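You operate a simulated robot arm through the tools that you are given. There is no shell and no other tool. Be economical: measure what you need, move in short steps, check, and stop when the job is done.

Carry out the task below with a simulated two-armed robot. There is one attempt and no reset: what you move stays moved.

## Task
On the top of the oak linen table, fold the yellow towel in half, so that its two short edges meet.

The check looks at the end state, three seconds after you hand in, the way a careful person would. Anything else that was tipped, shoved, dropped, spilled or broken makes it a failure. Flat cloth is picked up by pressing the open fingertips on it (5 to 10 N) and closing them slowly along it; thin cloth reads only 2 to 8 mm in the jaws.

## Robot
Two 7-joint arms with two-finger parallel grippers on one trunk, on a base that drives. Base frame: it is fixed to the floor where the robot stands at the start and does not move with it; the origin is under the middle of the robot, x ahead of it, y to its left, z up; the surface under the hand at the start is at about z = 760. Units: mm, rad, N and s.
The left shoulder is at the start at [70, 163, 1070], the right one opposite. With the tool pointing down near the work surface each hand reaches from about 400 to 880 mm from the robot's upright axis, wherever it stands, measured 20 degrees to its own side. Places, roughly: top of the oak linen table [600, -400, 800]; yellow towel [600, -200, 800]. Payload 3.43 kg a hand.
Tool frame (each hand has its own): the origin (TCP) lies between the finger pads and is the grasp point; the fingertips stand 34 mm ahead of it; z points along the fingers, y is the line along which they close. Largest opening 128 mm; finger width 24, thickness 12; the body of the gripper, 48 by 130 mm, starts 96 mm behind the TCP.
Orientation is that of the tool frame in the base frame, as a unit quaternion [x, y, z, w]. With the fingers straight down and closing along the base's y, the tool's x points along the base's -x, its y along +y and its z along -z.

## Interface
- The arms move only by the tool send_rows. It takes "left_increments", "right_increments" or both (then of equal length, played together; a hand with none holds still); each is a list that holds one entry, the list of rows, each a list of 7 numbers: the finger opening in mm, from 0 to 128, then the shift along the base's x, y, z in mm, then the turn, a rotation vector about the base's x, y, z in rad. In form: [[[gripper, tx, ty, tz, wx, wy, wz], ...]]. A call has 1 to 12 rows; each row shifts and turns the commanded pose from where the row before left it. Each row takes 0.2 s and may step no farther than 50 mm and 0.15 rad from the row before; otherwise, or with a gripper value out of range, the whole call is refused. Where a pose cannot be reached the arm comes as near as it can. A force on the tool above 40 N (or 10 N above the force at the start of the call, whichever is more), or a blocked arm, ends the call early, and 0.2 s more pass. Each finger travels about 153 mm/s and halts on what it meets, pressing with about 40 N; the grip force reading is that of the motor and also rises with nothing between the fingers. The clock runs only during rows and for 0.2 s after the last one: add rows that do not move to give the fingers time. The reply holds the time, the measured pose of the TCP, the force on the tool along the base axes, the opening and the grip force, in the units named above and with some noise, with the torque about the TCP (base axes, N m) and any sound that the robot's microphone picked up.
- Cameras (640 x 400 px; columns grow to the right, rows downward): "scene" is now at [126.9, -16.9, 1280.1]; the picture's right is [-0.21, -0.98, 0.00], its down [-0.72, 0.16, -0.68] and it looks along [0.66, -0.14, -0.74] (base axes); focal length 258 px, centre (320, 200). "left" rides on the left gripper at [76, 11, -160] in its tool frame; the picture's right is [-0.15, 0.99, 0.00], its down [-0.88, -0.13, -0.46] and it looks along [-0.45, -0.07, 0.89] (tool axes); focal length 234 px, centre (320, 200). "right" rides on the right gripper at [76, -11, -160] in its tool frame; the picture's right is [0.15, 0.99, 0.00], its down [-0.88, 0.13, -0.46] and it looks along [-0.45, 0.07, 0.89] (tool axes); focal length 234 px, centre (320, 200). There is no depth. A picture from a camera that has moved, and an enlarged one, comes with that camera's place and axes in the base frame and with its lens.
- snapshot(camera): a new picture of that camera. It takes no simulated time.
- slide_trunk(by): slides the trunk up (or, below 0, down) by that many mm; the arms and the scene camera ride with it, the base frame stays. It gives what a move gives, with no picture.
- drive_base(legs): drives the robot by 1 to 6 legs, each [ahead, left, turn to the left] in mm, mm and rad, along the robot's own axes; the way and the turn of a leg run together, so that a leg with both is an arc; at most 1500 mm and 3.142 rad a leg. The arms and the cameras ride along, it lands a little off, and it stops where it bumps. It gives what a move gives.
- turn_head(pan, tilt): turns the head with the scene camera to pan (to the left, within 1.501 rad either way) and tilt (down, from -0.506 to 1.204), counted from straight ahead of the robot. It gives what a move gives.
- zoom(camera, box): a new picture of the part [left, top, right, bottom] of that camera's present view, enlarged. It takes no simulated time.
- job_done(): hands the job in; it is judged then, once.

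Work in short steps. Places have to be worked out from the pictures, the camera data and where the tool is seen: move nearer, look again, correct. Check each grasp and each placing, and mend what went wrong. You have 120 turns and 92 pictures in all, those below and enlarged ones among them. Open the grippers and draw the arms clear of the work before you hand the job in, unless the task says otherwise; then end with one line.

The tools are called after "Call:" as a command line: name --argument value ..., lists and objects as JSON in quotes. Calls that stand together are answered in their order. send_rows: Moves the arms, as the interface text tells. Its arguments: {"type":"object","properties":{"left_increments":{"type":"array","items":{"type":"array","items":{"type":"array","items":{"type":"number"}}}},"right_increments":{"type":"array","items":{"type":"array","items":{"type":"array","items":{"type":"number"}}}}},"required":[]} The other tools are called the same way: slide_trunk (by) slides the trunk up or down; drive_base (legs) drives the base; turn_head (pan, tilt) turns the head that bears the scene camera; snapshot (camera) takes a picture; zoom (camera, box) takes an enlarged picture of a part of a camera's view; job_done () hands the job in.

At the start:

```text
t: 0.0
left_eef_pos: [520.0, 41.8, 1005.0]
left_orientation: [0.0, 1.0, 0.0, 0.0]
left_ft_force: [-0.7, -0.1, -0.3]
left_moment: [-0.01, 0.02, 0.01]
left_gripper_width: 128.1
left_finger_force: 0.0
right_eef_pos: [495.1, -435.7, 979.1]
right_orientation: [0.0, 1.0, 0.0, 0.0]
right_ft_force: [-0.3, 0.5, -0.2]
right_moment: [-0.01, 0.02, -0.03]
right_gripper_width: 128.1
right_finger_force: 0.1
trunk travel left (down, up): [-550.0, 390.0]
robot x, y, heading: [1.8, -0.8, -0.0]
head pan, tilt: [-0.213, 0.827]
```

scene: 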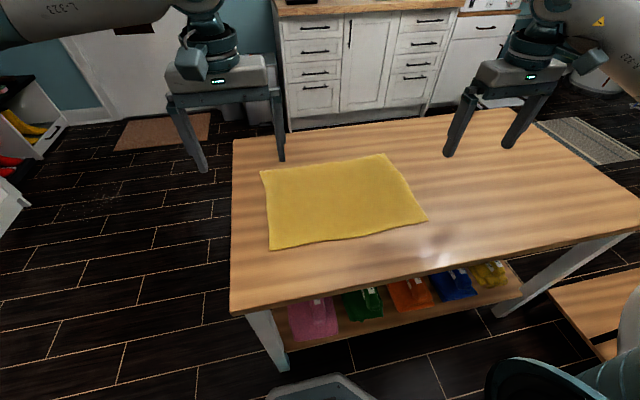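
right: 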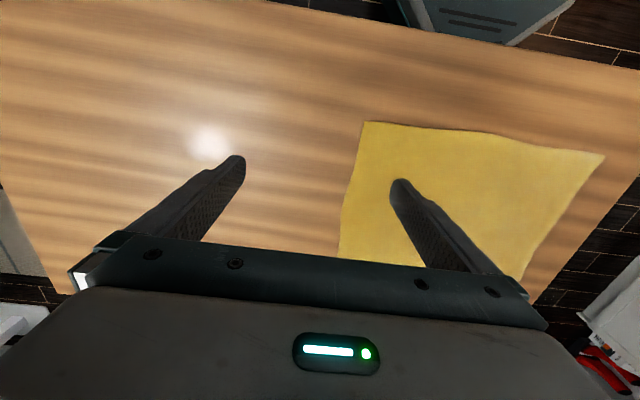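
left: 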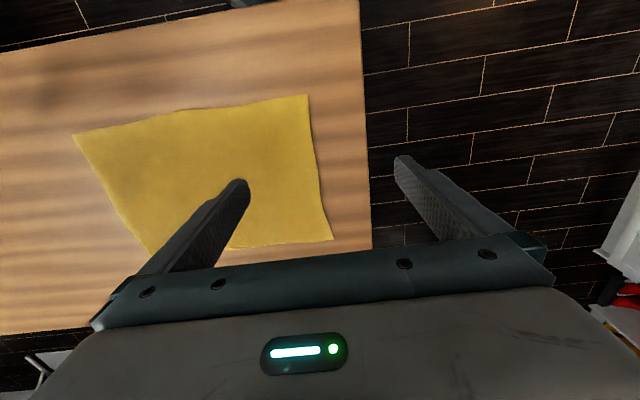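

By the scene camera, the towel spans about x 463–750 and y −367 to 34, so its short edges run along x. Standing at the table's left end would let both hands carry one short edge straight ahead, so I'll look at the floor space there.

Call:
turn_head --pan 0.9 --tilt 0.7

Call:
snapshot --camera "scene"

```text
t: 1.3
left_eef_pos: [519.3, 43.1, 1005.6]
left_orientation: [-0.002, 1.0, 0.0, 0.001]
left_ft_force: [0.1, 0.1, 0.1]
left_moment: [-0.01, 0.06, 0.03]
left_gripper_width: 128.3
left_finger_force: 0.2
right_eef_pos: [495.7, -435.2, 979.8]
right_orientation: [0.001, 1.0, 0.0, 0.0]
right_ft_force: [0.1, -0.4, -0.3]
right_moment: [0.02, -0.01, 0.0]
right_gripper_width: 128.3
right_finger_force: 0.0
trunk travel left (down, up): [-550.0, 390.0]
robot x, y, heading: [-0.0, -0.4, 0.002]
head pan, tilt: [0.901, 0.7]
```

```text
88 pictures are left
camera scene: at [102.2, 66.3, 1290.6], right [0.78, -0.62, 0.0], down [-0.4, -0.5, -0.76], along [0.48, 0.6, -0.64], focal length 258 px, centre (320, 200)
```

scene: 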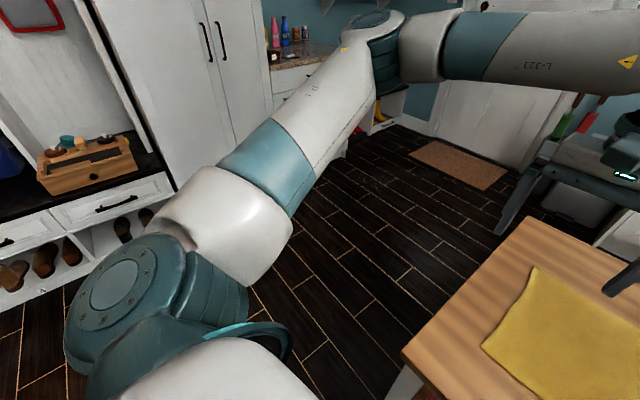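

The floor to the left looks open. I'll check farther round before I swing the arms.

Call:
turn_head --pan 1.5 --tilt 0.5

Call:
snapshot --camera "scene"

```text
t: 2.3
left_eef_pos: [519.1, 41.9, 1004.8]
left_orientation: [-0.002, 1.0, 0.001, 0.0]
left_ft_force: [-0.4, -0.5, -0.5]
left_moment: [0.01, -0.01, 0.01]
left_gripper_width: 127.9
left_finger_force: 0.1
right_eef_pos: [495.9, -435.4, 978.5]
right_orientation: [0.0, 1.0, 0.0, 0.0]
right_ft_force: [0.7, -0.5, 0.3]
right_moment: [-0.02, -0.03, -0.01]
right_gripper_width: 128.0
right_finger_force: 0.0
trunk travel left (down, up): [-550.0, 390.0]
robot x, y, heading: [-0.5, 1.6, 0.0]
head pan, tilt: [1.499, 0.499]
```

```text
87 pictures are left
camera scene: at [56.0, 90.5, 1308.3], right [1.0, -0.07, 0.0], down [-0.03, -0.48, -0.88], along [0.06, 0.88, -0.48], focal length 258 px, centre (320, 200)
```

scene: 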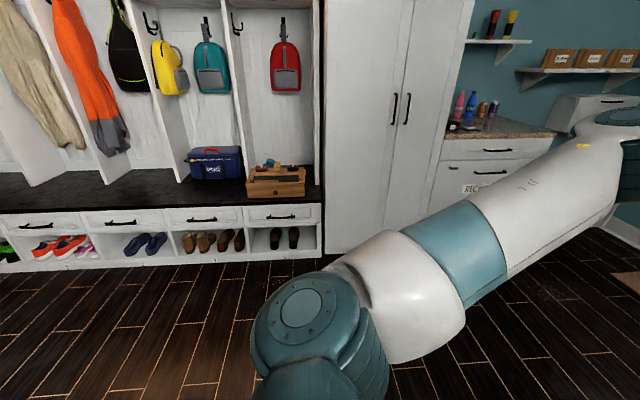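

The cupboards are at about y≈1650, so there's room. I'll drive left 470, turn right 90°, then go left 606 to face the towel's short edge.

Call:
drive_base --legs '[[0, 470, 0], [0, 0, -1.571], [0, 606, 0]]'

Call:
turn_head --pan 0 --tilt 0.85

Call:
snapshot --camera "scene"

```text
t: 12.0
left_eef_pos: [617.2, -72.9, 1004.5]
left_orientation: [0.716, 0.698, 0.0, -0.001]
left_ft_force: [-0.2, -0.1, -0.6]
left_moment: [0.01, 0.02, -0.03]
left_gripper_width: 128.2
left_finger_force: 0.1
right_eef_pos: [139.4, -36.0, 979.1]
right_orientation: [0.716, 0.698, 0.0, 0.0]
right_ft_force: [-0.4, -0.1, 0.1]
right_moment: [0.0, 0.06, 0.03]
right_gripper_width: 128.0
right_finger_force: 0.1
trunk travel left (down, up): [-550.0, 390.0]
robot x, y, heading: [593.2, 448.1, -1.603]
head pan, tilt: [1.499, 0.499]
```

```text
t: 13.6
left_eef_pos: [617.7, -73.9, 1004.4]
left_orientation: [0.716, 0.698, 0.0, 0.0]
left_ft_force: [-0.1, -0.7, 0.4]
left_moment: [-0.01, -0.01, -0.01]
left_gripper_width: 127.8
left_finger_force: 0.0
right_eef_pos: [139.7, -36.5, 980.2]
right_orientation: [0.717, 0.697, 0.0, 0.0]
right_ft_force: [0.2, -0.1, 0.4]
right_moment: [0.02, 0.01, 0.01]
right_gripper_width: 127.9
right_finger_force: 0.0
trunk travel left (down, up): [-550.0, 390.0]
robot x, y, heading: [590.1, 442.8, -1.595]
head pan, tilt: [0.0, 0.85]
```

```text
86 pictures are left
camera scene: at [584.5, 319.0, 1278.3], right [-1.0, 0.03, 0.0], down [0.02, 0.75, -0.66], along [-0.02, -0.66, -0.75], focal length 258 px, centre (320, 200)
```

scene: 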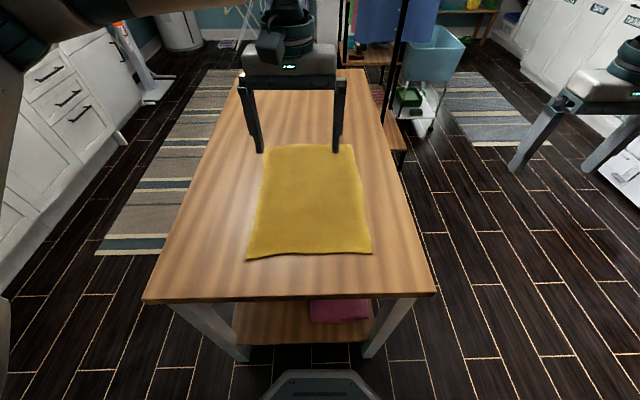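

The robot is now at about (590, 443), facing −y. The near corners of the towel are at about (739–750, 31) and (457–465, 27). I'll bring both hands above them, turned 90° so the fingers close along y, across the edge.

Call:
send_rows --left_increments '[[[128, 9.5, 7.5, -9, 0, 0, -0.1405], [128, 9.5, 7.5, -9, 0, 0, -0.1405], [128, 9.5, 7.5, -9, 0, 0, -0.1405], [128, 9.5, 7.5, -9, 0, 0, -0.1405], [128, 9.5, 7.5, -9, 0, 0, -0.1405], [128, 9.5, 7.5, -9, 0, 0, -0.1405], [128, 9.5, 7.5, -9, 0, 0, -0.1405], [128, 9.5, 7.5, -9, 0, 0, -0.1405], [128, 9.5, 7.5, -9, 0, 0, -0.1405], [128, 9.5, 7.5, -9, 0, 0, -0.1405], [128, 9.5, 7.5, -9, 0, 0, -0.1405], [128, 0, 0, 0, 0, 0, 0]]]' --right_increments '[[[128, 31, 4.2, -7, 0, 0, 0.1451], [128, 31, 4.2, -7, 0, 0, 0.1451], [128, 31, 4.2, -7, 0, 0, 0.1451], [128, 31, 4.2, -7, 0, 0, 0.1451], [128, 31, 4.2, -7, 0, 0, 0.1451], [128, 31, 4.2, -7, 0, 0, 0.1451], [128, 31, 4.2, -7, 0, 0, 0.1451], [128, 31, 4.2, -7, 0, 0, 0.1451], [128, 31, 4.2, -7, 0, 0, 0.1451], [128, 31, 4.2, -7, 0, 0, 0.1451], [128, 31, 4.2, -7, 0, 0, 0.1451], [128, 0, 0, 0, 0, 0, 0]]]'

Call:
snapshot --camera "left"

Call:
snapshot --camera "right"

Call:
snapshot --camera "scene"

```text
t: 16.2
left_eef_pos: [719.7, 11.0, 905.1]
left_orientation: [1.0, -0.001, -0.001, -0.001]
left_ft_force: [0.6, 0.5, 0.2]
left_moment: [-0.01, -0.04, 0.01]
left_gripper_width: 127.8
left_finger_force: 0.1
right_eef_pos: [480.1, 11.0, 903.5]
right_orientation: [0.0, 1.0, -0.001, 0.0]
right_ft_force: [-0.1, 0.3, 0.8]
right_moment: [-0.01, -0.01, -0.01]
right_gripper_width: 128.0
right_finger_force: 0.2
trunk travel left (down, up): [-550.0, 390.0]
robot x, y, heading: [586.5, 446.1, -1.597]
head pan, tilt: [0.0, 0.85]
```

```text
85 pictures are left
camera left: at [795.3, 0.2, 1064.9], right [-0.15, -0.99, 0.0], down [-0.88, 0.13, 0.46], along [-0.45, 0.07, -0.89], focal length 234 px, centre (320, 200)
```

left: 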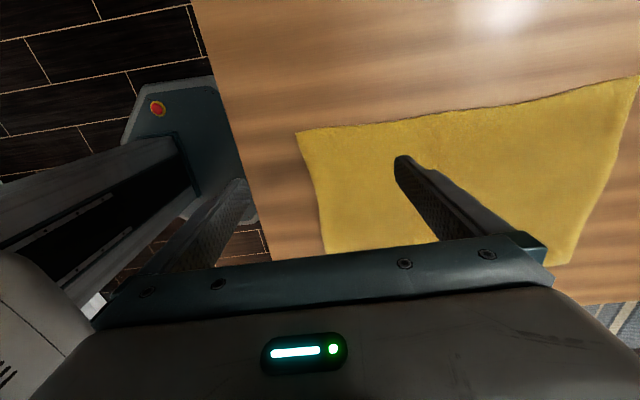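

```text
84 pictures are left
camera right: at [404.9, -0.6, 1063.0], right [-0.15, 0.99, 0.0], down [0.88, 0.13, 0.46], along [0.45, 0.07, -0.89], focal length 234 px, centre (320, 200)
```

right: 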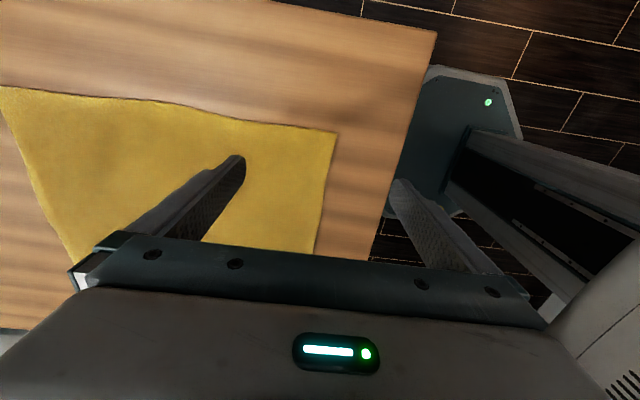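

```text
83 pictures are left
camera scene: at [583.4, 319.2, 1278.3], right [-1.0, 0.03, 0.0], down [0.02, 0.75, -0.66], along [-0.02, -0.66, -0.75], focal length 258 px, centre (320, 200)
```

scene: 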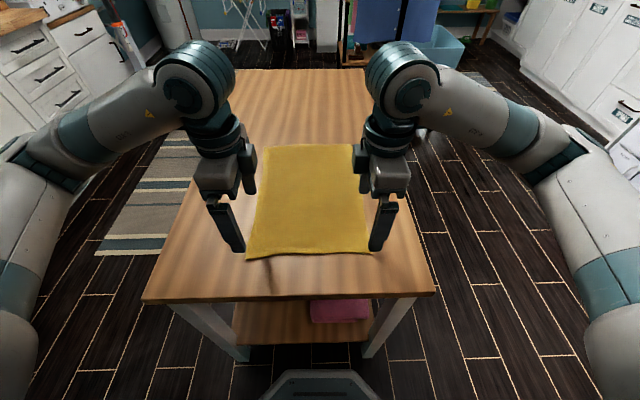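

The wrist cameras put the near edge at y≈36 under the left hand and y≈30 under the right. I'll narrow the fingers to 36 mm with the outer finger just past the edge, and lower both hands to about 20 mm above the expected contact.

Call:
send_rows --left_increments '[[[36, 1, 3, -15, 0, 0, 0], [36, 1, 3, -15, 0, 0, 0], [36, 0, 3, -15, 0, 0, 0], [36, 0, 2, -15, 0, 0, 0], [36, 0, 0, -15, 0, 0, 0], [36, 0, 0, -10, 0, 0, 0], [36, 0, 0, 0, 0, 0, 0]]]' --right_increments '[[[36, 0, 2, -15, 0, 0, 0], [36, 0, 2, -15, 0, 0, 0], [36, 0, 1, -15, 0, 0, 0], [36, 0, 0, -15, 0, 0, 0], [36, 0, 0, -15, 0, 0, 0], [36, 0, 0, -10, 0, 0, 0], [36, 0, 0, 0, 0, 0, 0]]]'

Call:
snapshot --camera "left"

Call:
snapshot --camera "right"

```text
t: 17.8
left_eef_pos: [723.7, 20.0, 821.6]
left_orientation: [1.0, 0.002, 0.0, 0.0]
left_ft_force: [-0.3, 0.2, 1.2]
left_moment: [-0.05, 0.01, 0.02]
left_gripper_width: 35.7
left_finger_force: 0.1
right_eef_pos: [480.4, 15.0, 818.7]
right_orientation: [0.001, 1.0, 0.0, 0.0]
right_ft_force: [0.0, 0.0, -0.3]
right_moment: [-0.04, 0.0, 0.02]
right_gripper_width: 35.9
right_finger_force: 0.1
trunk travel left (down, up): [-550.0, 390.0]
robot x, y, heading: [587.6, 446.5, -1.6]
head pan, tilt: [0.0, 0.85]
```

```text
82 pictures are left
camera left: at [798.5, 11.3, 979.7], right [-0.14, -0.99, 0.0], down [-0.88, 0.13, 0.46], along [-0.45, 0.06, -0.89], focal length 234 px, centre (320, 200)
```

left: 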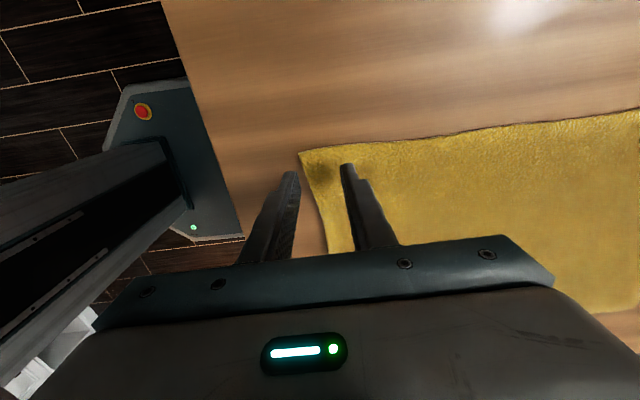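

```text
81 pictures are left
camera right: at [406.5, 2.9, 978.4], right [-0.14, 0.99, 0.0], down [0.88, 0.13, 0.46], along [0.45, 0.06, -0.89], focal length 234 px, centre (320, 200)
```

right: 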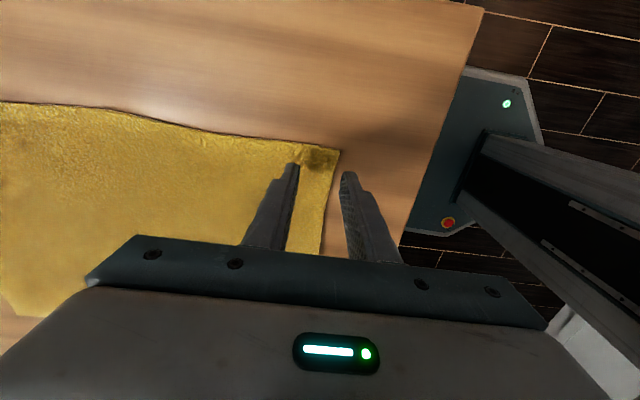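

Both hands straddle the edge as planned, with the outer finger just off the cloth and the inner finger on it. Now I'll lower slowly until I feel contact.

Call:
send_rows --left_increments '[[[36, 0, 0, -6, 0, 0, 0], [36, 0, 0, -6, 0, 0, 0], [36, 0, 0, -4, 0, 0, 0], [36, 0, 0, -3, 0, 0, 0], [36, 0, 0, 0, 0, 0, 0]]]' --right_increments '[[[36, 0, 0, -6, 0, 0, 0], [36, 0, 0, -6, 0, 0, 0], [36, 0, 0, -4, 0, 0, 0], [36, 0, 0, -3, 0, 0, 0], [36, 0, 0, 0, 0, 0, 0]]]'

```text
t: 19.0
left_eef_pos: [723.2, 20.9, 800.8]
left_orientation: [1.0, 0.0, 0.0, 0.0]
left_ft_force: [-0.3, 0.7, 0.4]
left_moment: [-0.02, -0.02, -0.03]
left_gripper_width: 36.2
left_finger_force: 0.1
right_eef_pos: [481.3, 15.6, 798.7]
right_orientation: [0.002, 1.0, 0.0, 0.0]
right_ft_force: [0.2, 0.7, 1.3]
right_moment: [-0.02, 0.0, -0.01]
right_gripper_width: 36.0
right_finger_force: 0.0
trunk travel left (down, up): [-550.0, 390.0]
robot x, y, heading: [591.0, 448.3, -1.6]
head pan, tilt: [0.0, 0.85]
```

No firm contact yet. I'll go down in 1.5 mm steps.

Call:
send_rows --left_increments '[[[36, 0, 0, -1.5, 0, 0, 0], [36, 0, 0, -1.5, 0, 0, 0], [36, 0, 0, -1, 0, 0, 0], [36, 0, 0, 0, 0, 0, 0]]]' --right_increments '[[[36, 0, 0, -1, 0, 0, 0], [36, 0, 0, -1, 0, 0, 0], [36, 0, 0, 0, 0, 0, 0], [36, 0, 0, 0, 0, 0, 0]]]'

```text
t: 20.0
left_eef_pos: [724.6, 19.8, 798.2]
left_orientation: [1.0, 0.0, 0.0, 0.0]
left_ft_force: [0.2, -0.5, 0.7]
left_moment: [0.0, 0.03, -0.03]
left_gripper_width: 35.8
left_finger_force: 0.0
right_eef_pos: [482.7, 14.1, 798.5]
right_orientation: [0.002, 1.0, 0.0, 0.0]
right_ft_force: [1.8, 1.4, 5.3]
right_moment: [-0.05, -0.03, -0.01]
right_gripper_width: 35.3
right_finger_force: 0.1
trunk travel left (down, up): [-550.0, 390.0]
robot x, y, heading: [591.2, 450.3, -1.595]
head pan, tilt: [0.0, 0.85]
```

The right hand presses at about 5 N at z≈798. The left hand needs another millimetre or two.

Call:
send_rows --left_increments '[[[36, 0, 0, -1, 0, 0, 0], [36, 0, 0, -1, 0, 0, 0], [36, 0, 0, 0, 0, 0, 0]]]'

```text
t: 20.8
left_eef_pos: [723.6, 22.0, 796.8]
left_orientation: [1.0, 0.0, -0.001, 0.001]
left_ft_force: [1.8, -0.1, 10.8]
left_moment: [-0.25, -0.09, 0.04]
left_gripper_width: 36.1
left_finger_force: 0.4
right_eef_pos: [483.2, 14.6, 797.9]
right_orientation: [0.001, 1.0, 0.0, 0.001]
right_ft_force: [1.8, -0.4, 5.3]
right_moment: [-0.1, 0.03, 0.04]
right_gripper_width: 35.5
right_finger_force: 0.0
trunk travel left (down, up): [-550.0, 390.0]
robot x, y, heading: [588.3, 448.6, -1.595]
head pan, tilt: [0.0, 0.85]
```

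Left presses at about 11 N and right at about 5 N. I'll close both slowly, easing the left and pressing the right slightly more.

Call:
send_rows --left_increments '[[[33, 0, 0, 0.3, 0, 0, 0], [30, 0, 0, 0, 0, 0, 0], [27, 0, 0, 0, 0, 0, 0], [24, 0, 0, 0, 0, 0, 0], [21, 0, 0, 0, 0, 0, 0], [18, 0, 0, 0, 0, 0, 0], [15, 0, 0, 0, 0, 0, 0], [12, 0, 0, 0, 0, 0, 0], [9, 0, 0, 0, 0, 0, 0], [6, 0, 0, 0, 0, 0, 0], [3, 0, 0, 0, 0, 0, 0], [0, 0, 0, 0, 0, 0, 0]]]' --right_increments '[[[33, 0, 0, -0.5, 0, 0, 0], [30, 0, 0, 0, 0, 0, 0], [27, 0, 0, 0, 0, 0, 0], [24, 0, 0, 0, 0, 0, 0], [21, 0, 0, 0, 0, 0, 0], [18, 0, 0, 0, 0, 0, 0], [15, 0, 0, 0, 0, 0, 0], [12, 0, 0, 0, 0, 0, 0], [9, 0, 0, 0, 0, 0, 0], [6, 0, 0, 0, 0, 0, 0], [3, 0, 0, 0, 0, 0, 0], [0, 0, 0, 0, 0, 0, 0]]]'

Call:
snapshot --camera "left"

Call:
snapshot --camera "right"

```text
t: 23.4
left_eef_pos: [722.5, 20.8, 796.4]
left_orientation: [1.0, 0.0, 0.0, 0.001]
left_ft_force: [-0.8, -3.4, 15.0]
left_moment: [-0.2, -0.02, 0.03]
left_gripper_width: 4.6
left_finger_force: 38.8
right_eef_pos: [480.5, 16.5, 796.3]
right_orientation: [0.002, 1.0, -0.001, 0.0]
right_ft_force: [0.7, -3.8, 13.4]
right_moment: [-0.18, 0.01, -0.01]
right_gripper_width: 4.7
right_finger_force: 39.2
trunk travel left (down, up): [-550.0, 390.0]
robot x, y, heading: [587.6, 444.9, -1.594]
head pan, tilt: [0.0, 0.85]
```

```text
80 pictures are left
camera left: at [799.2, 12.0, 955.6], right [-0.15, -0.99, 0.0], down [-0.88, 0.13, 0.46], along [-0.45, 0.07, -0.89], focal length 234 px, centre (320, 200)
```

left: 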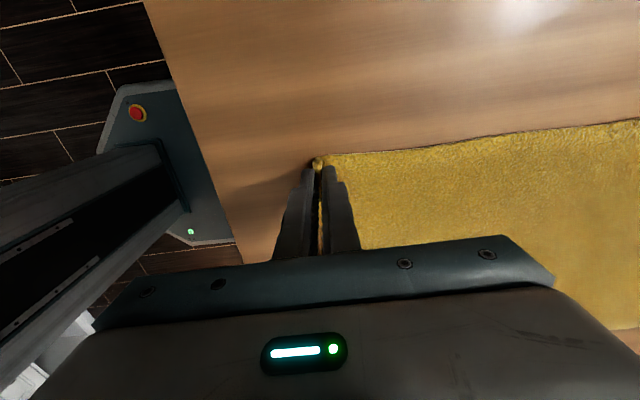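

```text
79 pictures are left
camera right: at [406.3, 3.6, 956.7], right [-0.14, 0.99, 0.0], down [0.88, 0.13, 0.46], along [0.45, 0.06, -0.89], focal length 234 px, centre (320, 200)
```

right: 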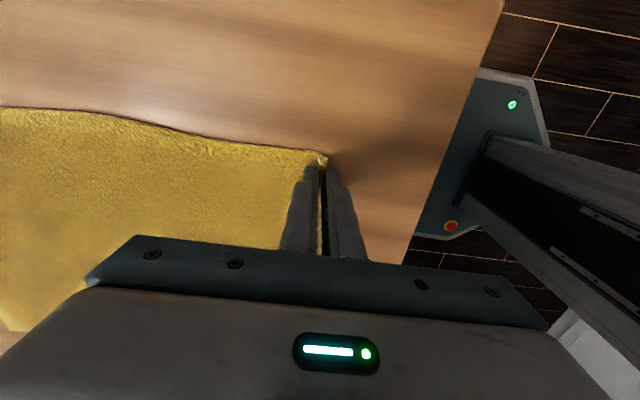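

The edge is turned up and pinched in both hands, reading 4.6 mm each. I'll lift a little and move inward to check the hold.

Call:
send_rows --left_increments '[[[0, 0, -1, 8, 0, 0, 0], [0, 0, -2, 12, 0, 0, 0], [0, 0, -3, 12, 0, 0, 0], [0, 0, -5, 12, 0, 0, 0], [0, 0, -8, 12, 0, 0, 0], [0, 0, 0, 0, 0, 0, 0]]]' --right_increments '[[[0, 0, -1, 8, 0, 0, 0], [0, 0, -2, 12, 0, 0, 0], [0, 0, -3, 12, 0, 0, 0], [0, 0, -5, 12, 0, 0, 0], [0, 0, -8, 12, 0, 0, 0], [0, 0, 0, 0, 0, 0, 0]]]'

Call:
snapshot --camera "scene"

```text
t: 24.8
left_eef_pos: [723.5, 17.6, 815.8]
left_orientation: [1.0, 0.002, 0.001, 0.002]
left_ft_force: [-0.1, -0.8, -0.3]
left_moment: [0.0, 0.03, -0.02]
left_gripper_width: 4.2
left_finger_force: 38.7
left hand out of reach, approached as far as the arm can: row 3, 4, 5
right_eef_pos: [481.8, 14.0, 811.2]
right_orientation: [0.002, 1.0, -0.001, 0.0]
right_ft_force: [-0.1, -0.8, 0.0]
right_moment: [0.02, -0.04, 0.0]
right_gripper_width: 4.6
right_finger_force: 39.2
right hand out of reach, approached as far as the arm can: row 2, 3, 4, 5
trunk travel left (down, up): [-550.0, 390.0]
robot x, y, heading: [591.2, 447.0, -1.601]
head pan, tilt: [0.0, 0.85]
```

```text
78 pictures are left
camera scene: at [584.3, 318.9, 1278.3], right [-1.0, 0.03, 0.0], down [0.02, 0.75, -0.66], along [-0.02, -0.66, -0.75], focal length 258 px, centre (320, 200)
```

scene: 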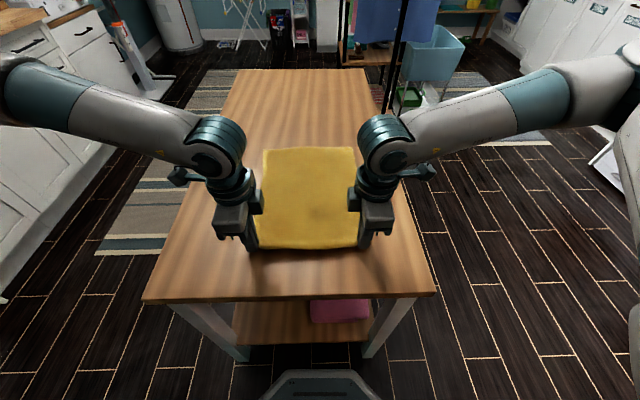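

The cloth is held, but the arms hit a limit on lifting straight up here. I'll check whether they move forward and up from this posture.

Call:
send_rows --left_increments '[[[0, 0, -10, 3, 0, 0, 0], [0, 0, -10, 3, 0, 0, 0], [0, 0, -10, 3, 0, 0, 0], [0, 0, 0, 0, 0, 0, 0]]]' --right_increments '[[[0, 0, -10, 3, 0, 0, 0], [0, 0, -10, 3, 0, 0, 0], [0, 0, -10, 3, 0, 0, 0], [0, 0, 0, 0, 0, 0, 0]]]'

```text
t: 25.8
left_eef_pos: [722.5, 18.9, 814.8]
left_orientation: [1.0, 0.003, 0.0, 0.002]
left_ft_force: [0.0, 0.4, 0.0]
left_moment: [0.03, -0.01, 0.0]
left_gripper_width: 4.4
left_finger_force: 38.7
left hand out of reach, approached as far as the arm can: row 1, 2, 3
right_eef_pos: [481.8, 13.6, 811.1]
right_orientation: [0.003, 1.0, -0.001, 0.0]
right_ft_force: [0.8, -0.2, 0.3]
right_moment: [-0.01, 0.03, 0.0]
right_gripper_width: 4.3
right_finger_force: 39.4
right hand out of reach, approached as far as the arm can: row 1, 2, 3
trunk travel left (down, up): [-550.0, 390.0]
robot x, y, heading: [589.8, 448.0, -1.596]
head pan, tilt: [0.0, 0.85]
```

Still stuck, probably at a wrist joint limit from the 90° turn. I'll yaw each hand slightly back toward its starting angle and see if that frees it.

Call:
send_rows --left_increments '[[[0, 0, 0, 0, 0, 0, 0.1], [0, 0, 0, 0, 0, 0, 0.1], [0, 0, 0, 0, 0, 0, 0.1], [0, 0, 0, 0, 0, 0, 0]]]' --right_increments '[[[0, 0, 0, 0, 0, 0, -0.1], [0, 0, 0, 0, 0, 0, -0.1], [0, 0, 0, 0, 0, 0, -0.1], [0, 0, 0, 0, 0, 0, 0]]]'

```text
t: 26.8
left_eef_pos: [723.1, 19.1, 816.5]
left_orientation: [0.989, 0.15, 0.0, 0.0]
left_ft_force: [-0.8, 0.6, 1.5]
left_moment: [0.06, 0.04, -0.04]
left_gripper_width: 4.4
left_finger_force: 38.7
right_eef_pos: [481.8, 14.4, 812.4]
right_orientation: [0.152, 0.988, 0.0, 0.0]
right_ft_force: [1.2, 0.2, 0.0]
right_moment: [0.06, -0.04, 0.09]
right_gripper_width: 4.5
right_finger_force: 38.9
trunk travel left (down, up): [-550.0, 390.0]
robot x, y, heading: [593.3, 449.5, -1.597]
head pan, tilt: [0.0, 0.85]
```

The yaw worked and freed the joint. I'll try the lift again.

Call:
send_rows --left_increments '[[[0, 0, -4, 12, 0, 0, 0], [0, 0, -4, 12, 0, 0, 0], [0, 0, -6, 12, 0, 0, 0], [0, 0, 0, 0, 0, 0, 0]]]' --right_increments '[[[0, 0, -4, 12, 0, 0, 0], [0, 0, -4, 12, 0, 0, 0], [0, 0, -6, 12, 0, 0, 0], [0, 0, 0, 0, 0, 0, 0]]]'

```text
t: 27.8
left_eef_pos: [723.4, 5.3, 851.5]
left_orientation: [0.989, 0.149, 0.0, 0.001]
left_ft_force: [-1.4, 0.2, -0.9]
left_moment: [0.02, 0.06, -0.02]
left_gripper_width: 3.9
left_finger_force: 38.8
right_eef_pos: [481.7, -0.6, 848.0]
right_orientation: [0.151, 0.989, 0.0, 0.001]
right_ft_force: [1.7, 0.0, 0.3]
right_moment: [0.04, -0.04, 0.1]
right_gripper_width: 4.5
right_finger_force: 38.3
trunk travel left (down, up): [-550.0, 390.0]
robot x, y, heading: [585.6, 451.5, -1.595]
head pan, tilt: [0.0, 0.85]
```

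The lift works. Next I'll carry the edge along an arc over the crease line at y≈−166.

Call:
send_rows --left_increments '[[[0, 0, -11, 15, 0, 0, 0], [0, 0, -11, 15, 0, 0, 0], [0, 0, -11, 15, 0, 0, 0], [0, 0, -17, 8, 0, 0, 0], [0, 0, -17, 8, 0, 0, 0], [0, 0, -17, 8, 0, 0, 0], [0, 0, -17, 3, 0, 0, 0], [0, 0, -17, 3, 0, 0, 0], [0, 0, -17, 3, 0, 0, 0], [0, 0, -17, 0, 0, 0, 0], [0, 0, -17, 0, 0, 0, 0], [0, 0, 0, 0, 0, 0, 0]]]' --right_increments '[[[0, 0, -11, 15, 0, 0, 0], [0, 0, -11, 15, 0, 0, 0], [0, 0, -11, 15, 0, 0, 0], [0, 0, -17, 8, 0, 0, 0], [0, 0, -17, 8, 0, 0, 0], [0, 0, -17, 8, 0, 0, 0], [0, 0, -17, 3, 0, 0, 0], [0, 0, -17, 3, 0, 0, 0], [0, 0, -17, 3, 0, 0, 0], [0, 0, -17, 0, 0, 0, 0], [0, 0, -17, 0, 0, 0, 0], [0, 0, 0, 0, 0, 0, 0]]]'

Call:
snapshot --camera "scene"

Call:
snapshot --camera "left"

```text
t: 30.4
left_eef_pos: [724.6, -93.4, 924.1]
left_orientation: [0.988, 0.152, 0.0, 0.001]
left_ft_force: [-0.6, 1.0, -0.7]
left_moment: [0.05, -0.01, -0.05]
left_gripper_width: 4.2
left_finger_force: 38.5
left hand out of reach, approached as far as the arm can: row 8, 9, 10, 11
right_eef_pos: [483.3, -93.5, 916.8]
right_orientation: [0.15, 0.989, 0.0, 0.001]
right_ft_force: [0.5, 0.4, 0.2]
right_moment: [0.09, -0.02, 0.1]
right_gripper_width: 4.4
right_finger_force: 38.1
right hand out of reach, approached as far as the arm can: row 7, 8, 9, 10, 11
trunk travel left (down, up): [-550.0, 390.0]
robot x, y, heading: [590.0, 444.3, -1.598]
head pan, tilt: [0.0, 0.85]
```

```text
77 pictures are left
camera scene: at [584.5, 318.9, 1278.3], right [-1.0, 0.03, 0.0], down [0.02, 0.75, -0.66], along [-0.02, -0.66, -0.75], focal length 258 px, centre (320, 200)
```

scene: 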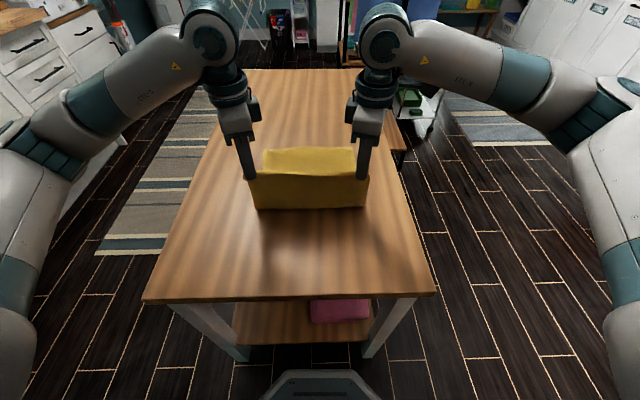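

```text
76 pictures are left
camera left: at [799.3, -80.6, 1083.4], right [0.16, -0.99, 0.0], down [-0.88, -0.14, 0.46], along [-0.45, -0.07, -0.89], focal length 234 px, centre (320, 200)
```

left: 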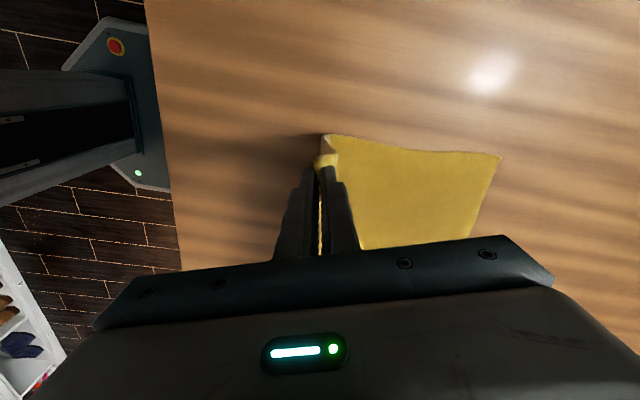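

The fold is forming well, but the wrists are at their limit again as the arms extend. I'll continue along the arc, adding a little yaw back per row.

Call:
send_rows --left_increments '[[[0, 0, 0, 0, 0, 0, 0.1], [0, 0, -12, 0, 0, 0, 0.05], [0, 0, -15, 0, 0, 0, 0.05], [0, 0, -15, 0, 0, 0, 0.05], [0, 0, -15, 0, 0, 0, 0.05], [0, 0, -15, 0, 0, 0, 0.05], [0, 0, -15, 0, 0, 0, 0.05], [0, 0, 0, 0, 0, 0, 0]]]' --right_increments '[[[0, 0, 0, 3, 0, 0, -0.1], [0, 0, -12, 3, 0, 0, -0.05], [0, 0, -15, 0, 0, 0, -0.05], [0, 0, -15, 0, 0, 0, -0.05], [0, 0, -15, 0, 0, 0, -0.05], [0, 0, -15, 0, 0, 0, -0.05], [0, 0, -15, 0, 0, 0, -0.05], [0, 0, 0, 0, 0, 0, 0]]]'

```text
t: 32.2
left_eef_pos: [724.5, -180.6, 925.6]
left_orientation: [0.939, 0.343, 0.0, 0.0]
left_ft_force: [-6.4, 0.8, -0.1]
left_moment: [0.04, 0.22, -0.14]
left_gripper_width: 4.1
left_finger_force: 38.7
right_eef_pos: [482.1, -177.1, 924.8]
right_orientation: [0.343, 0.939, 0.0, 0.0]
right_ft_force: [6.4, 0.1, -0.1]
right_moment: [-0.02, -0.19, 0.21]
right_gripper_width: 4.3
right_finger_force: 38.1
trunk travel left (down, up): [-550.0, 390.0]
robot x, y, heading: [583.6, 446.7, -1.595]
head pan, tilt: [0.0, 0.85]
```

Both hands moved freely. The edge is slightly over-taut (6 N), so I'll bring the hands a little closer while continuing forward and down.

Call:
send_rows --left_increments '[[[0, -2, -14, 0, 0, 0, 0], [0, -2, -14, -2, 0, 0, 0], [0, -1, -14, -3, 0, 0, 0.03], [0, 0, -14, -5, 0, 0, 0.03], [0, 0, -14, -7, 0, 0, 0.03], [0, 0, -14, -9, 0, 0, 0.03], [0, 0, -14, -11, 0, 0, 0], [0, 0, 0, 0, 0, 0, 0]]]' --right_increments '[[[0, 2, -14, 0, 0, 0, 0], [0, 2, -14, -2, 0, 0, 0], [0, 1, -14, -3, 0, 0, -0.03], [0, 0, -14, -5, 0, 0, -0.03], [0, 0, -14, -7, 0, 0, -0.03], [0, 0, -14, -9, 0, 0, -0.03], [0, 0, -14, -11, 0, 0, 0], [0, 0, 0, 0, 0, 0, 0]]]'

Call:
snapshot --camera "scene"

Call:
snapshot --camera "left"

Call:
snapshot --camera "right"

```text
t: 34.0
left_eef_pos: [718.7, -273.1, 893.1]
left_orientation: [0.917, 0.398, 0.0, 0.0]
left_ft_force: [-1.4, 0.4, -0.2]
left_moment: [0.0, 0.08, -0.05]
left_gripper_width: 4.2
left_finger_force: 38.6
left hand out of reach, approached as far as the arm can: row 7
right_eef_pos: [486.0, -267.7, 894.2]
right_orientation: [0.399, 0.917, 0.001, -0.001]
right_ft_force: [1.2, 0.2, -0.5]
right_moment: [-0.01, -0.05, 0.14]
right_gripper_width: 4.5
right_finger_force: 39.2
right hand out of reach, approached as far as the arm can: row 7
trunk travel left (down, up): [-550.0, 390.0]
robot x, y, heading: [589.9, 447.1, -1.596]
head pan, tilt: [0.0, 0.85]
```

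```text
75 pictures are left
camera scene: at [584.6, 319.1, 1278.3], right [-1.0, 0.03, 0.0], down [0.02, 0.75, -0.66], along [-0.02, -0.66, -0.75], focal length 258 px, centre (320, 200)
```

scene: 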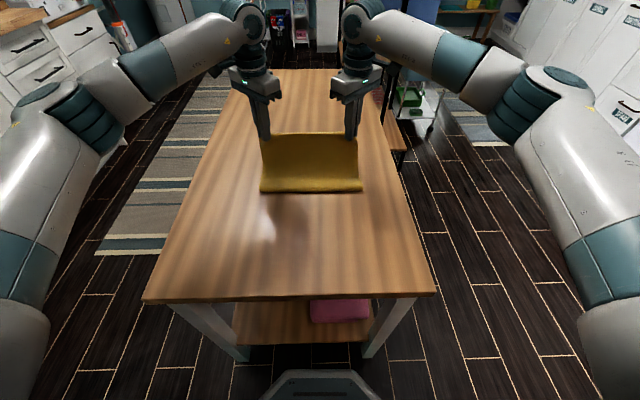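

```text
74 pictures are left
camera left: at [778.2, -223.2, 1051.9], right [0.62, -0.78, 0.0], down [-0.7, -0.55, 0.46], along [-0.36, -0.28, -0.89], focal length 234 px, centre (320, 200)
```

left: 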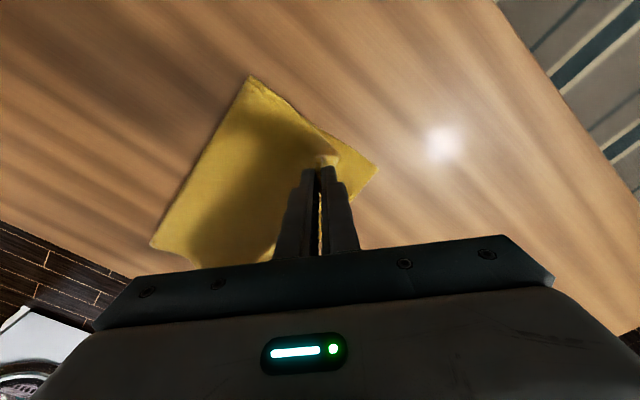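

```text
73 pictures are left
camera right: at [427.1, -221.5, 1053.6], right [0.63, 0.78, 0.0], down [0.69, -0.56, 0.46], along [0.36, -0.28, -0.89], focal length 234 px, centre (320, 200)
```

right: 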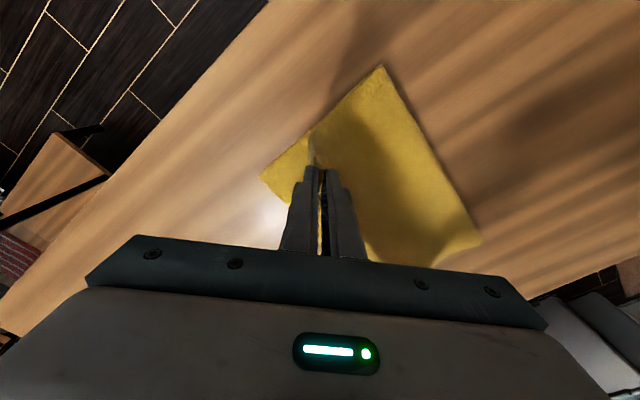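

The far corners of the bottom layer appear at about (744, −342) and (469, −353), with the crease near y≈−164. I'll lower the held edge toward them.

Call:
send_rows --left_increments '[[[0, 0, 0, -5, 0, 0, 0.06], [0, 0, -8, -12, 0, 0, 0.03], [0, 0, -8, -12, 0, 0, 0.03], [0, 0, -8, -13, 0, 0, 0.02], [0, 0, -8, -13, 0, 0, 0.02], [0, 0, -8, -10, 0, 0, 0], [0, 0, 0, 0, 0, 0, 0]]]' --right_increments '[[[0, 0, 0, -5, 0, 0, -0.06], [0, 0, -11, -12, 0, 0, -0.03], [0, 0, -11, -12, 0, 0, -0.03], [0, 0, -11, -13, 0, 0, -0.02], [0, 0, -11, -13, 0, 0, -0.02], [0, 0, -10, -10, 0, 0, 0], [0, 0, 0, 0, 0, 0, 0]]]'

Call:
snapshot --camera "left"

Call:
snapshot --camera "right"

```text
t: 35.6
left_eef_pos: [719.1, -311.2, 826.7]
left_orientation: [0.883, 0.47, 0.0, 0.0]
left_ft_force: [-3.3, 0.0, 0.3]
left_moment: [0.01, 0.2, -0.15]
left_gripper_width: 4.1
left_finger_force: 38.7
right_eef_pos: [489.3, -313.3, 839.6]
right_orientation: [0.472, 0.882, 0.0, 0.001]
right_ft_force: [4.3, -0.3, -0.8]
right_moment: [0.01, -0.11, 0.18]
right_gripper_width: 4.2
right_finger_force: 39.0
right hand out of reach, approached as far as the arm can: row 6
trunk travel left (down, up): [-550.0, 390.0]
robot x, y, heading: [588.1, 449.7, -1.594]
head pan, tilt: [0.0, 0.85]
```

```text
72 pictures are left
camera left: at [769.9, -254.2, 985.9], right [0.74, -0.67, 0.0], down [-0.6, -0.66, 0.46], along [-0.31, -0.34, -0.89], focal length 234 px, centre (320, 200)
```

left: 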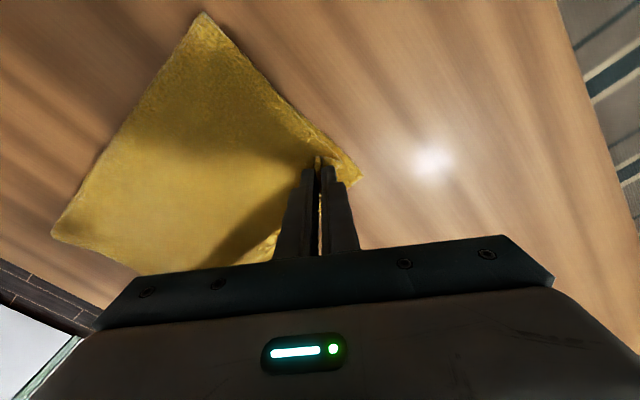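

```text
71 pictures are left
camera right: at [436.6, -258.3, 999.0], right [0.74, 0.67, 0.0], down [0.6, -0.66, 0.46], along [0.31, -0.34, -0.89], focal length 234 px, centre (320, 200)
```

right: 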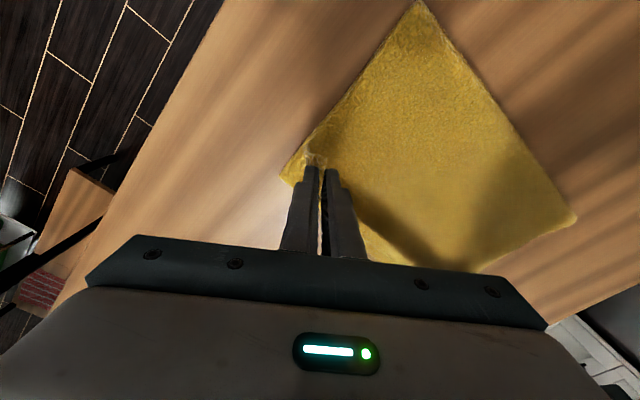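

The bottom corners are at about (743, −347) and (466, −354), and the pinches line up in x. I'll finish lowering and advance about 22–28 mm.

Call:
send_rows --left_increments '[[[0, -2, 0, -3, 0, 0, 0.05], [0, 0, -6, -5, 0, 0, 0.02], [0, 0, -6, -5, 0, 0, 0.02], [0, 0, -6, -4, 0, 0, 0.02], [0, 0, -4, -3, 0, 0, 0], [0, 0, 0, 0, 0, 0, 0]]]' --right_increments '[[[0, 2, 0, -8, 0, 0, -0.06], [0, 0, -7, -8, 0, 0, -0.02], [0, 0, -7, -7, 0, 0, -0.02], [0, 0, -7, -5, 0, 0, -0.02], [0, 0, -6, -4, 0, 0, 0], [0, 0, 0, 0, 0, 0, 0]]]'

Call:
snapshot --camera "left"

Call:
snapshot --camera "right"

Call:
zoom --camera "scene" --box '[220, 60, 400, 220]'

```text
t: 37.0
left_eef_pos: [716.5, -333.7, 806.2]
left_orientation: [0.856, 0.518, -0.001, 0.0]
left_ft_force: [-3.0, 0.4, 1.9]
left_moment: [0.04, 0.09, -0.13]
left_gripper_width: 4.2
left_finger_force: 38.8
right_eef_pos: [489.9, -339.4, 805.5]
right_orientation: [0.524, 0.852, 0.0, 0.001]
right_ft_force: [4.0, 0.6, 1.3]
right_moment: [0.04, -0.12, 0.19]
right_gripper_width: 4.3
right_finger_force: 39.0
trunk travel left (down, up): [-550.0, 390.0]
robot x, y, heading: [587.0, 448.0, -1.593]
head pan, tilt: [0.0, 0.85]
```

```text
70 pictures are left
camera left: at [761.8, -269.5, 965.9], right [0.81, -0.59, 0.0], down [-0.52, -0.72, 0.46], along [-0.27, -0.37, -0.89], focal length 234 px, centre (320, 200)
```

left: 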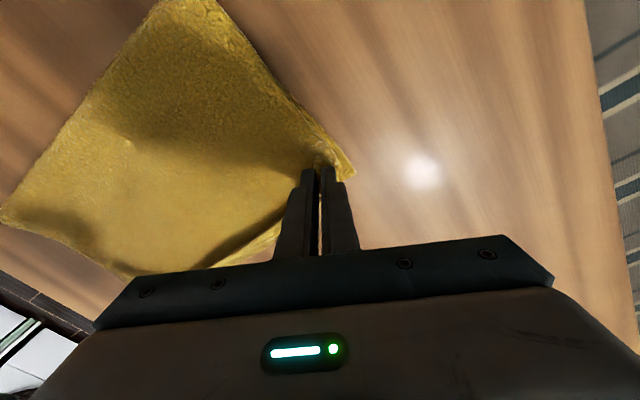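

```text
69 pictures are left
camera right: at [446.1, -278.3, 965.8], right [0.82, 0.58, 0.0], down [0.51, -0.73, 0.46], along [0.26, -0.37, -0.89], focal length 234 px, centre (320, 200)
```

right: 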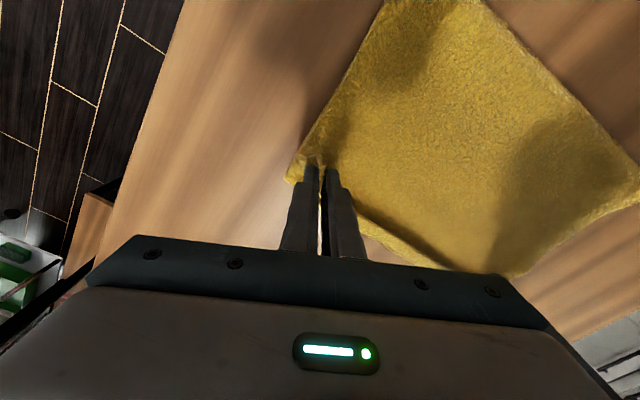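

```text
2.50 times, centred on (310, 140) of scene
camera zoom: at [584.5, 319.3, 1278.4], right [-1.0, 0.03, 0.0], down [0.02, 0.75, -0.66], along [-0.02, -0.66, -0.75], focal length 645 px, centre (345, 350)
```

zoom: 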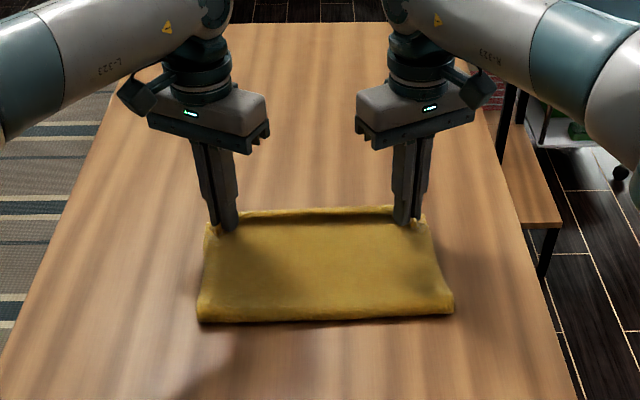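

The held edge sits just over the bottom edge with light contact. I'll raise 1–2 mm and open the fingers slowly to let the lip fall outward.

Call:
send_rows --left_increments '[[[2, 0, -1, 1, 0, 0, 0], [8, 0, 0, 1, 0, 0, 0], [14, 0, 0, 0, 0, 0, 0], [20, 0, 0, 0, 0, 0, 0], [26, 0, 0, 0, 0, 0, 0], [32, 0, 0, 0, 0, 0, 0], [32, 0, 0, 0, 0, 0, 0]]]' --right_increments '[[[2, 0, -1, 1, 0, 0, 0], [8, 0, 0, 1, 0, 0, 0], [14, 0, 0, 0, 0, 0, 0], [20, 0, 0, 0, 0, 0, 0], [26, 0, 0, 0, 0, 0, 0], [32, 0, 0, 0, 0, 0, 0], [32, 0, 0, 0, 0, 0, 0]]]'

Call:
snapshot --camera "left"

Call:
snapshot --camera "right"

```text
t: 38.6
left_eef_pos: [716.9, -332.9, 810.3]
left_orientation: [0.855, 0.518, 0.0, 0.0]
left_ft_force: [-0.7, -0.6, 0.1]
left_moment: [-0.03, 0.0, 0.0]
left_gripper_width: 31.9
left_finger_force: 0.1
right_eef_pos: [489.4, -342.0, 807.5]
right_orientation: [0.524, 0.852, -0.001, 0.0]
right_ft_force: [0.2, -0.6, 0.2]
right_moment: [-0.01, 0.01, -0.02]
right_gripper_width: 31.9
right_finger_force: 0.0
trunk travel left (down, up): [-550.0, 390.0]
robot x, y, heading: [588.7, 448.4, -1.595]
head pan, tilt: [0.0, 0.85]
```

```text
67 pictures are left
camera left: at [761.2, -270.1, 968.1], right [0.81, -0.59, 0.0], down [-0.52, -0.72, 0.46], along [-0.27, -0.37, -0.89], focal length 234 px, centre (320, 200)
```

left: 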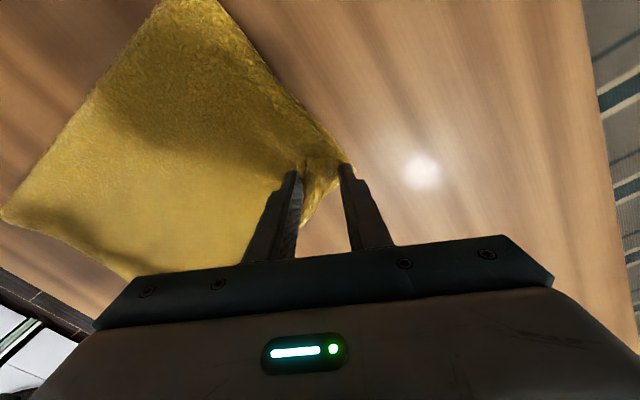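

```text
66 pictures are left
camera right: at [445.5, -279.8, 967.6], right [0.82, 0.58, 0.0], down [0.51, -0.73, 0.46], along [0.26, -0.37, -0.89], focal length 234 px, centre (320, 200)
```

right: 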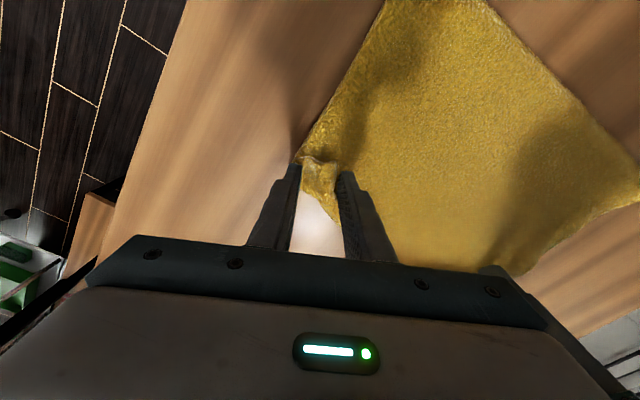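

Both fingers are off the cloth. I'll lift straight up and inspect the edges.

Call:
send_rows --left_increments '[[[34, 0, 0, 8, 0, 0, 0], [34, 0, 0, 12, 0, 0, 0], [34, 0, 0, 20, 0, 0, 0], [34, 0, 5, 25, 0, 0, 0], [34, 0, 10, 20, 0, 0, 0], [34, 0, 0, 0, 0, 0, 0]]]' --right_increments '[[[34, 0, 0, 8, 0, 0, 0], [34, 0, 0, 12, 0, 0, 0], [34, 0, 0, 20, 0, 0, 0], [34, 0, 5, 25, 0, 0, 0], [34, 0, 10, 20, 0, 0, 0], [34, 0, 0, 0, 0, 0, 0]]]'

Call:
snapshot --camera "left"

Call:
snapshot --camera "right"

Call:
zoom --camera "scene" --box '[220, 60, 400, 220]'

```text
t: 40.0
left_eef_pos: [717.2, -320.4, 893.8]
left_orientation: [0.855, 0.518, 0.001, 0.0]
left_ft_force: [-0.1, 0.2, 0.4]
left_moment: [0.0, -0.03, -0.01]
left_gripper_width: 34.0
left_finger_force: 0.0
right_eef_pos: [486.8, -327.7, 891.7]
right_orientation: [0.524, 0.852, 0.0, 0.0]
right_ft_force: [0.5, -0.1, 0.5]
right_moment: [0.03, 0.01, 0.0]
right_gripper_width: 33.8
right_finger_force: 0.1
trunk travel left (down, up): [-550.0, 390.0]
robot x, y, heading: [589.9, 448.3, -1.596]
head pan, tilt: [0.0, 0.85]
```

```text
65 pictures are left
camera left: at [762.5, -255.9, 1053.0], right [0.81, -0.59, 0.0], down [-0.52, -0.72, 0.46], along [-0.27, -0.37, -0.89], focal length 234 px, centre (320, 200)
```

left: 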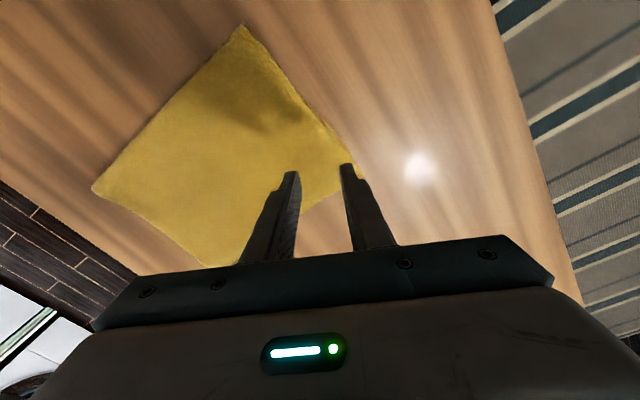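

```text
64 pictures are left
camera right: at [444.2, -266.4, 1051.9], right [0.82, 0.58, 0.0], down [0.51, -0.73, 0.45], along [0.26, -0.37, -0.89], focal length 234 px, centre (320, 200)
```

right: 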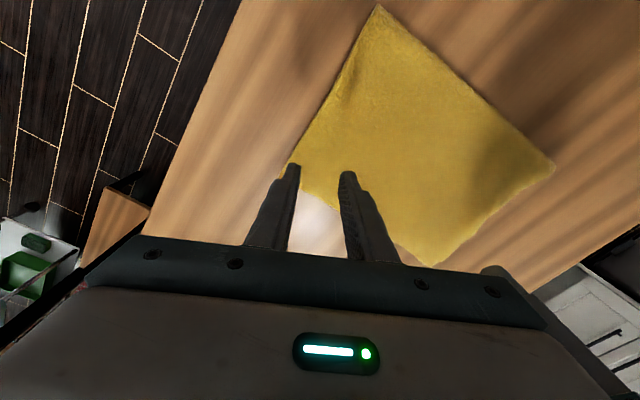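

```text
2.50 times, centred on (310, 140) of scene
camera zoom: at [584.6, 318.2, 1278.2], right [-1.0, 0.03, 0.0], down [0.02, 0.75, -0.66], along [-0.02, -0.66, -0.75], focal length 645 px, centre (345, 350)
```

zoom: 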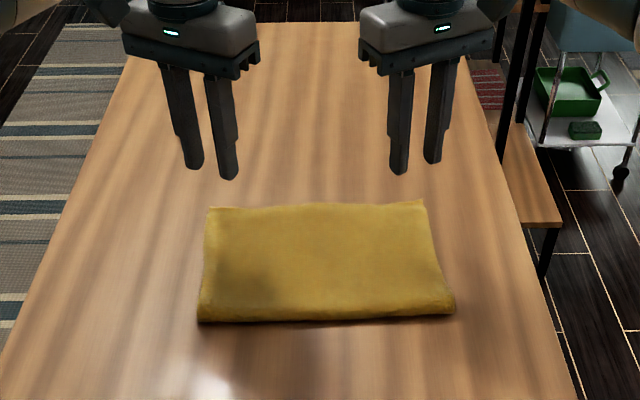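

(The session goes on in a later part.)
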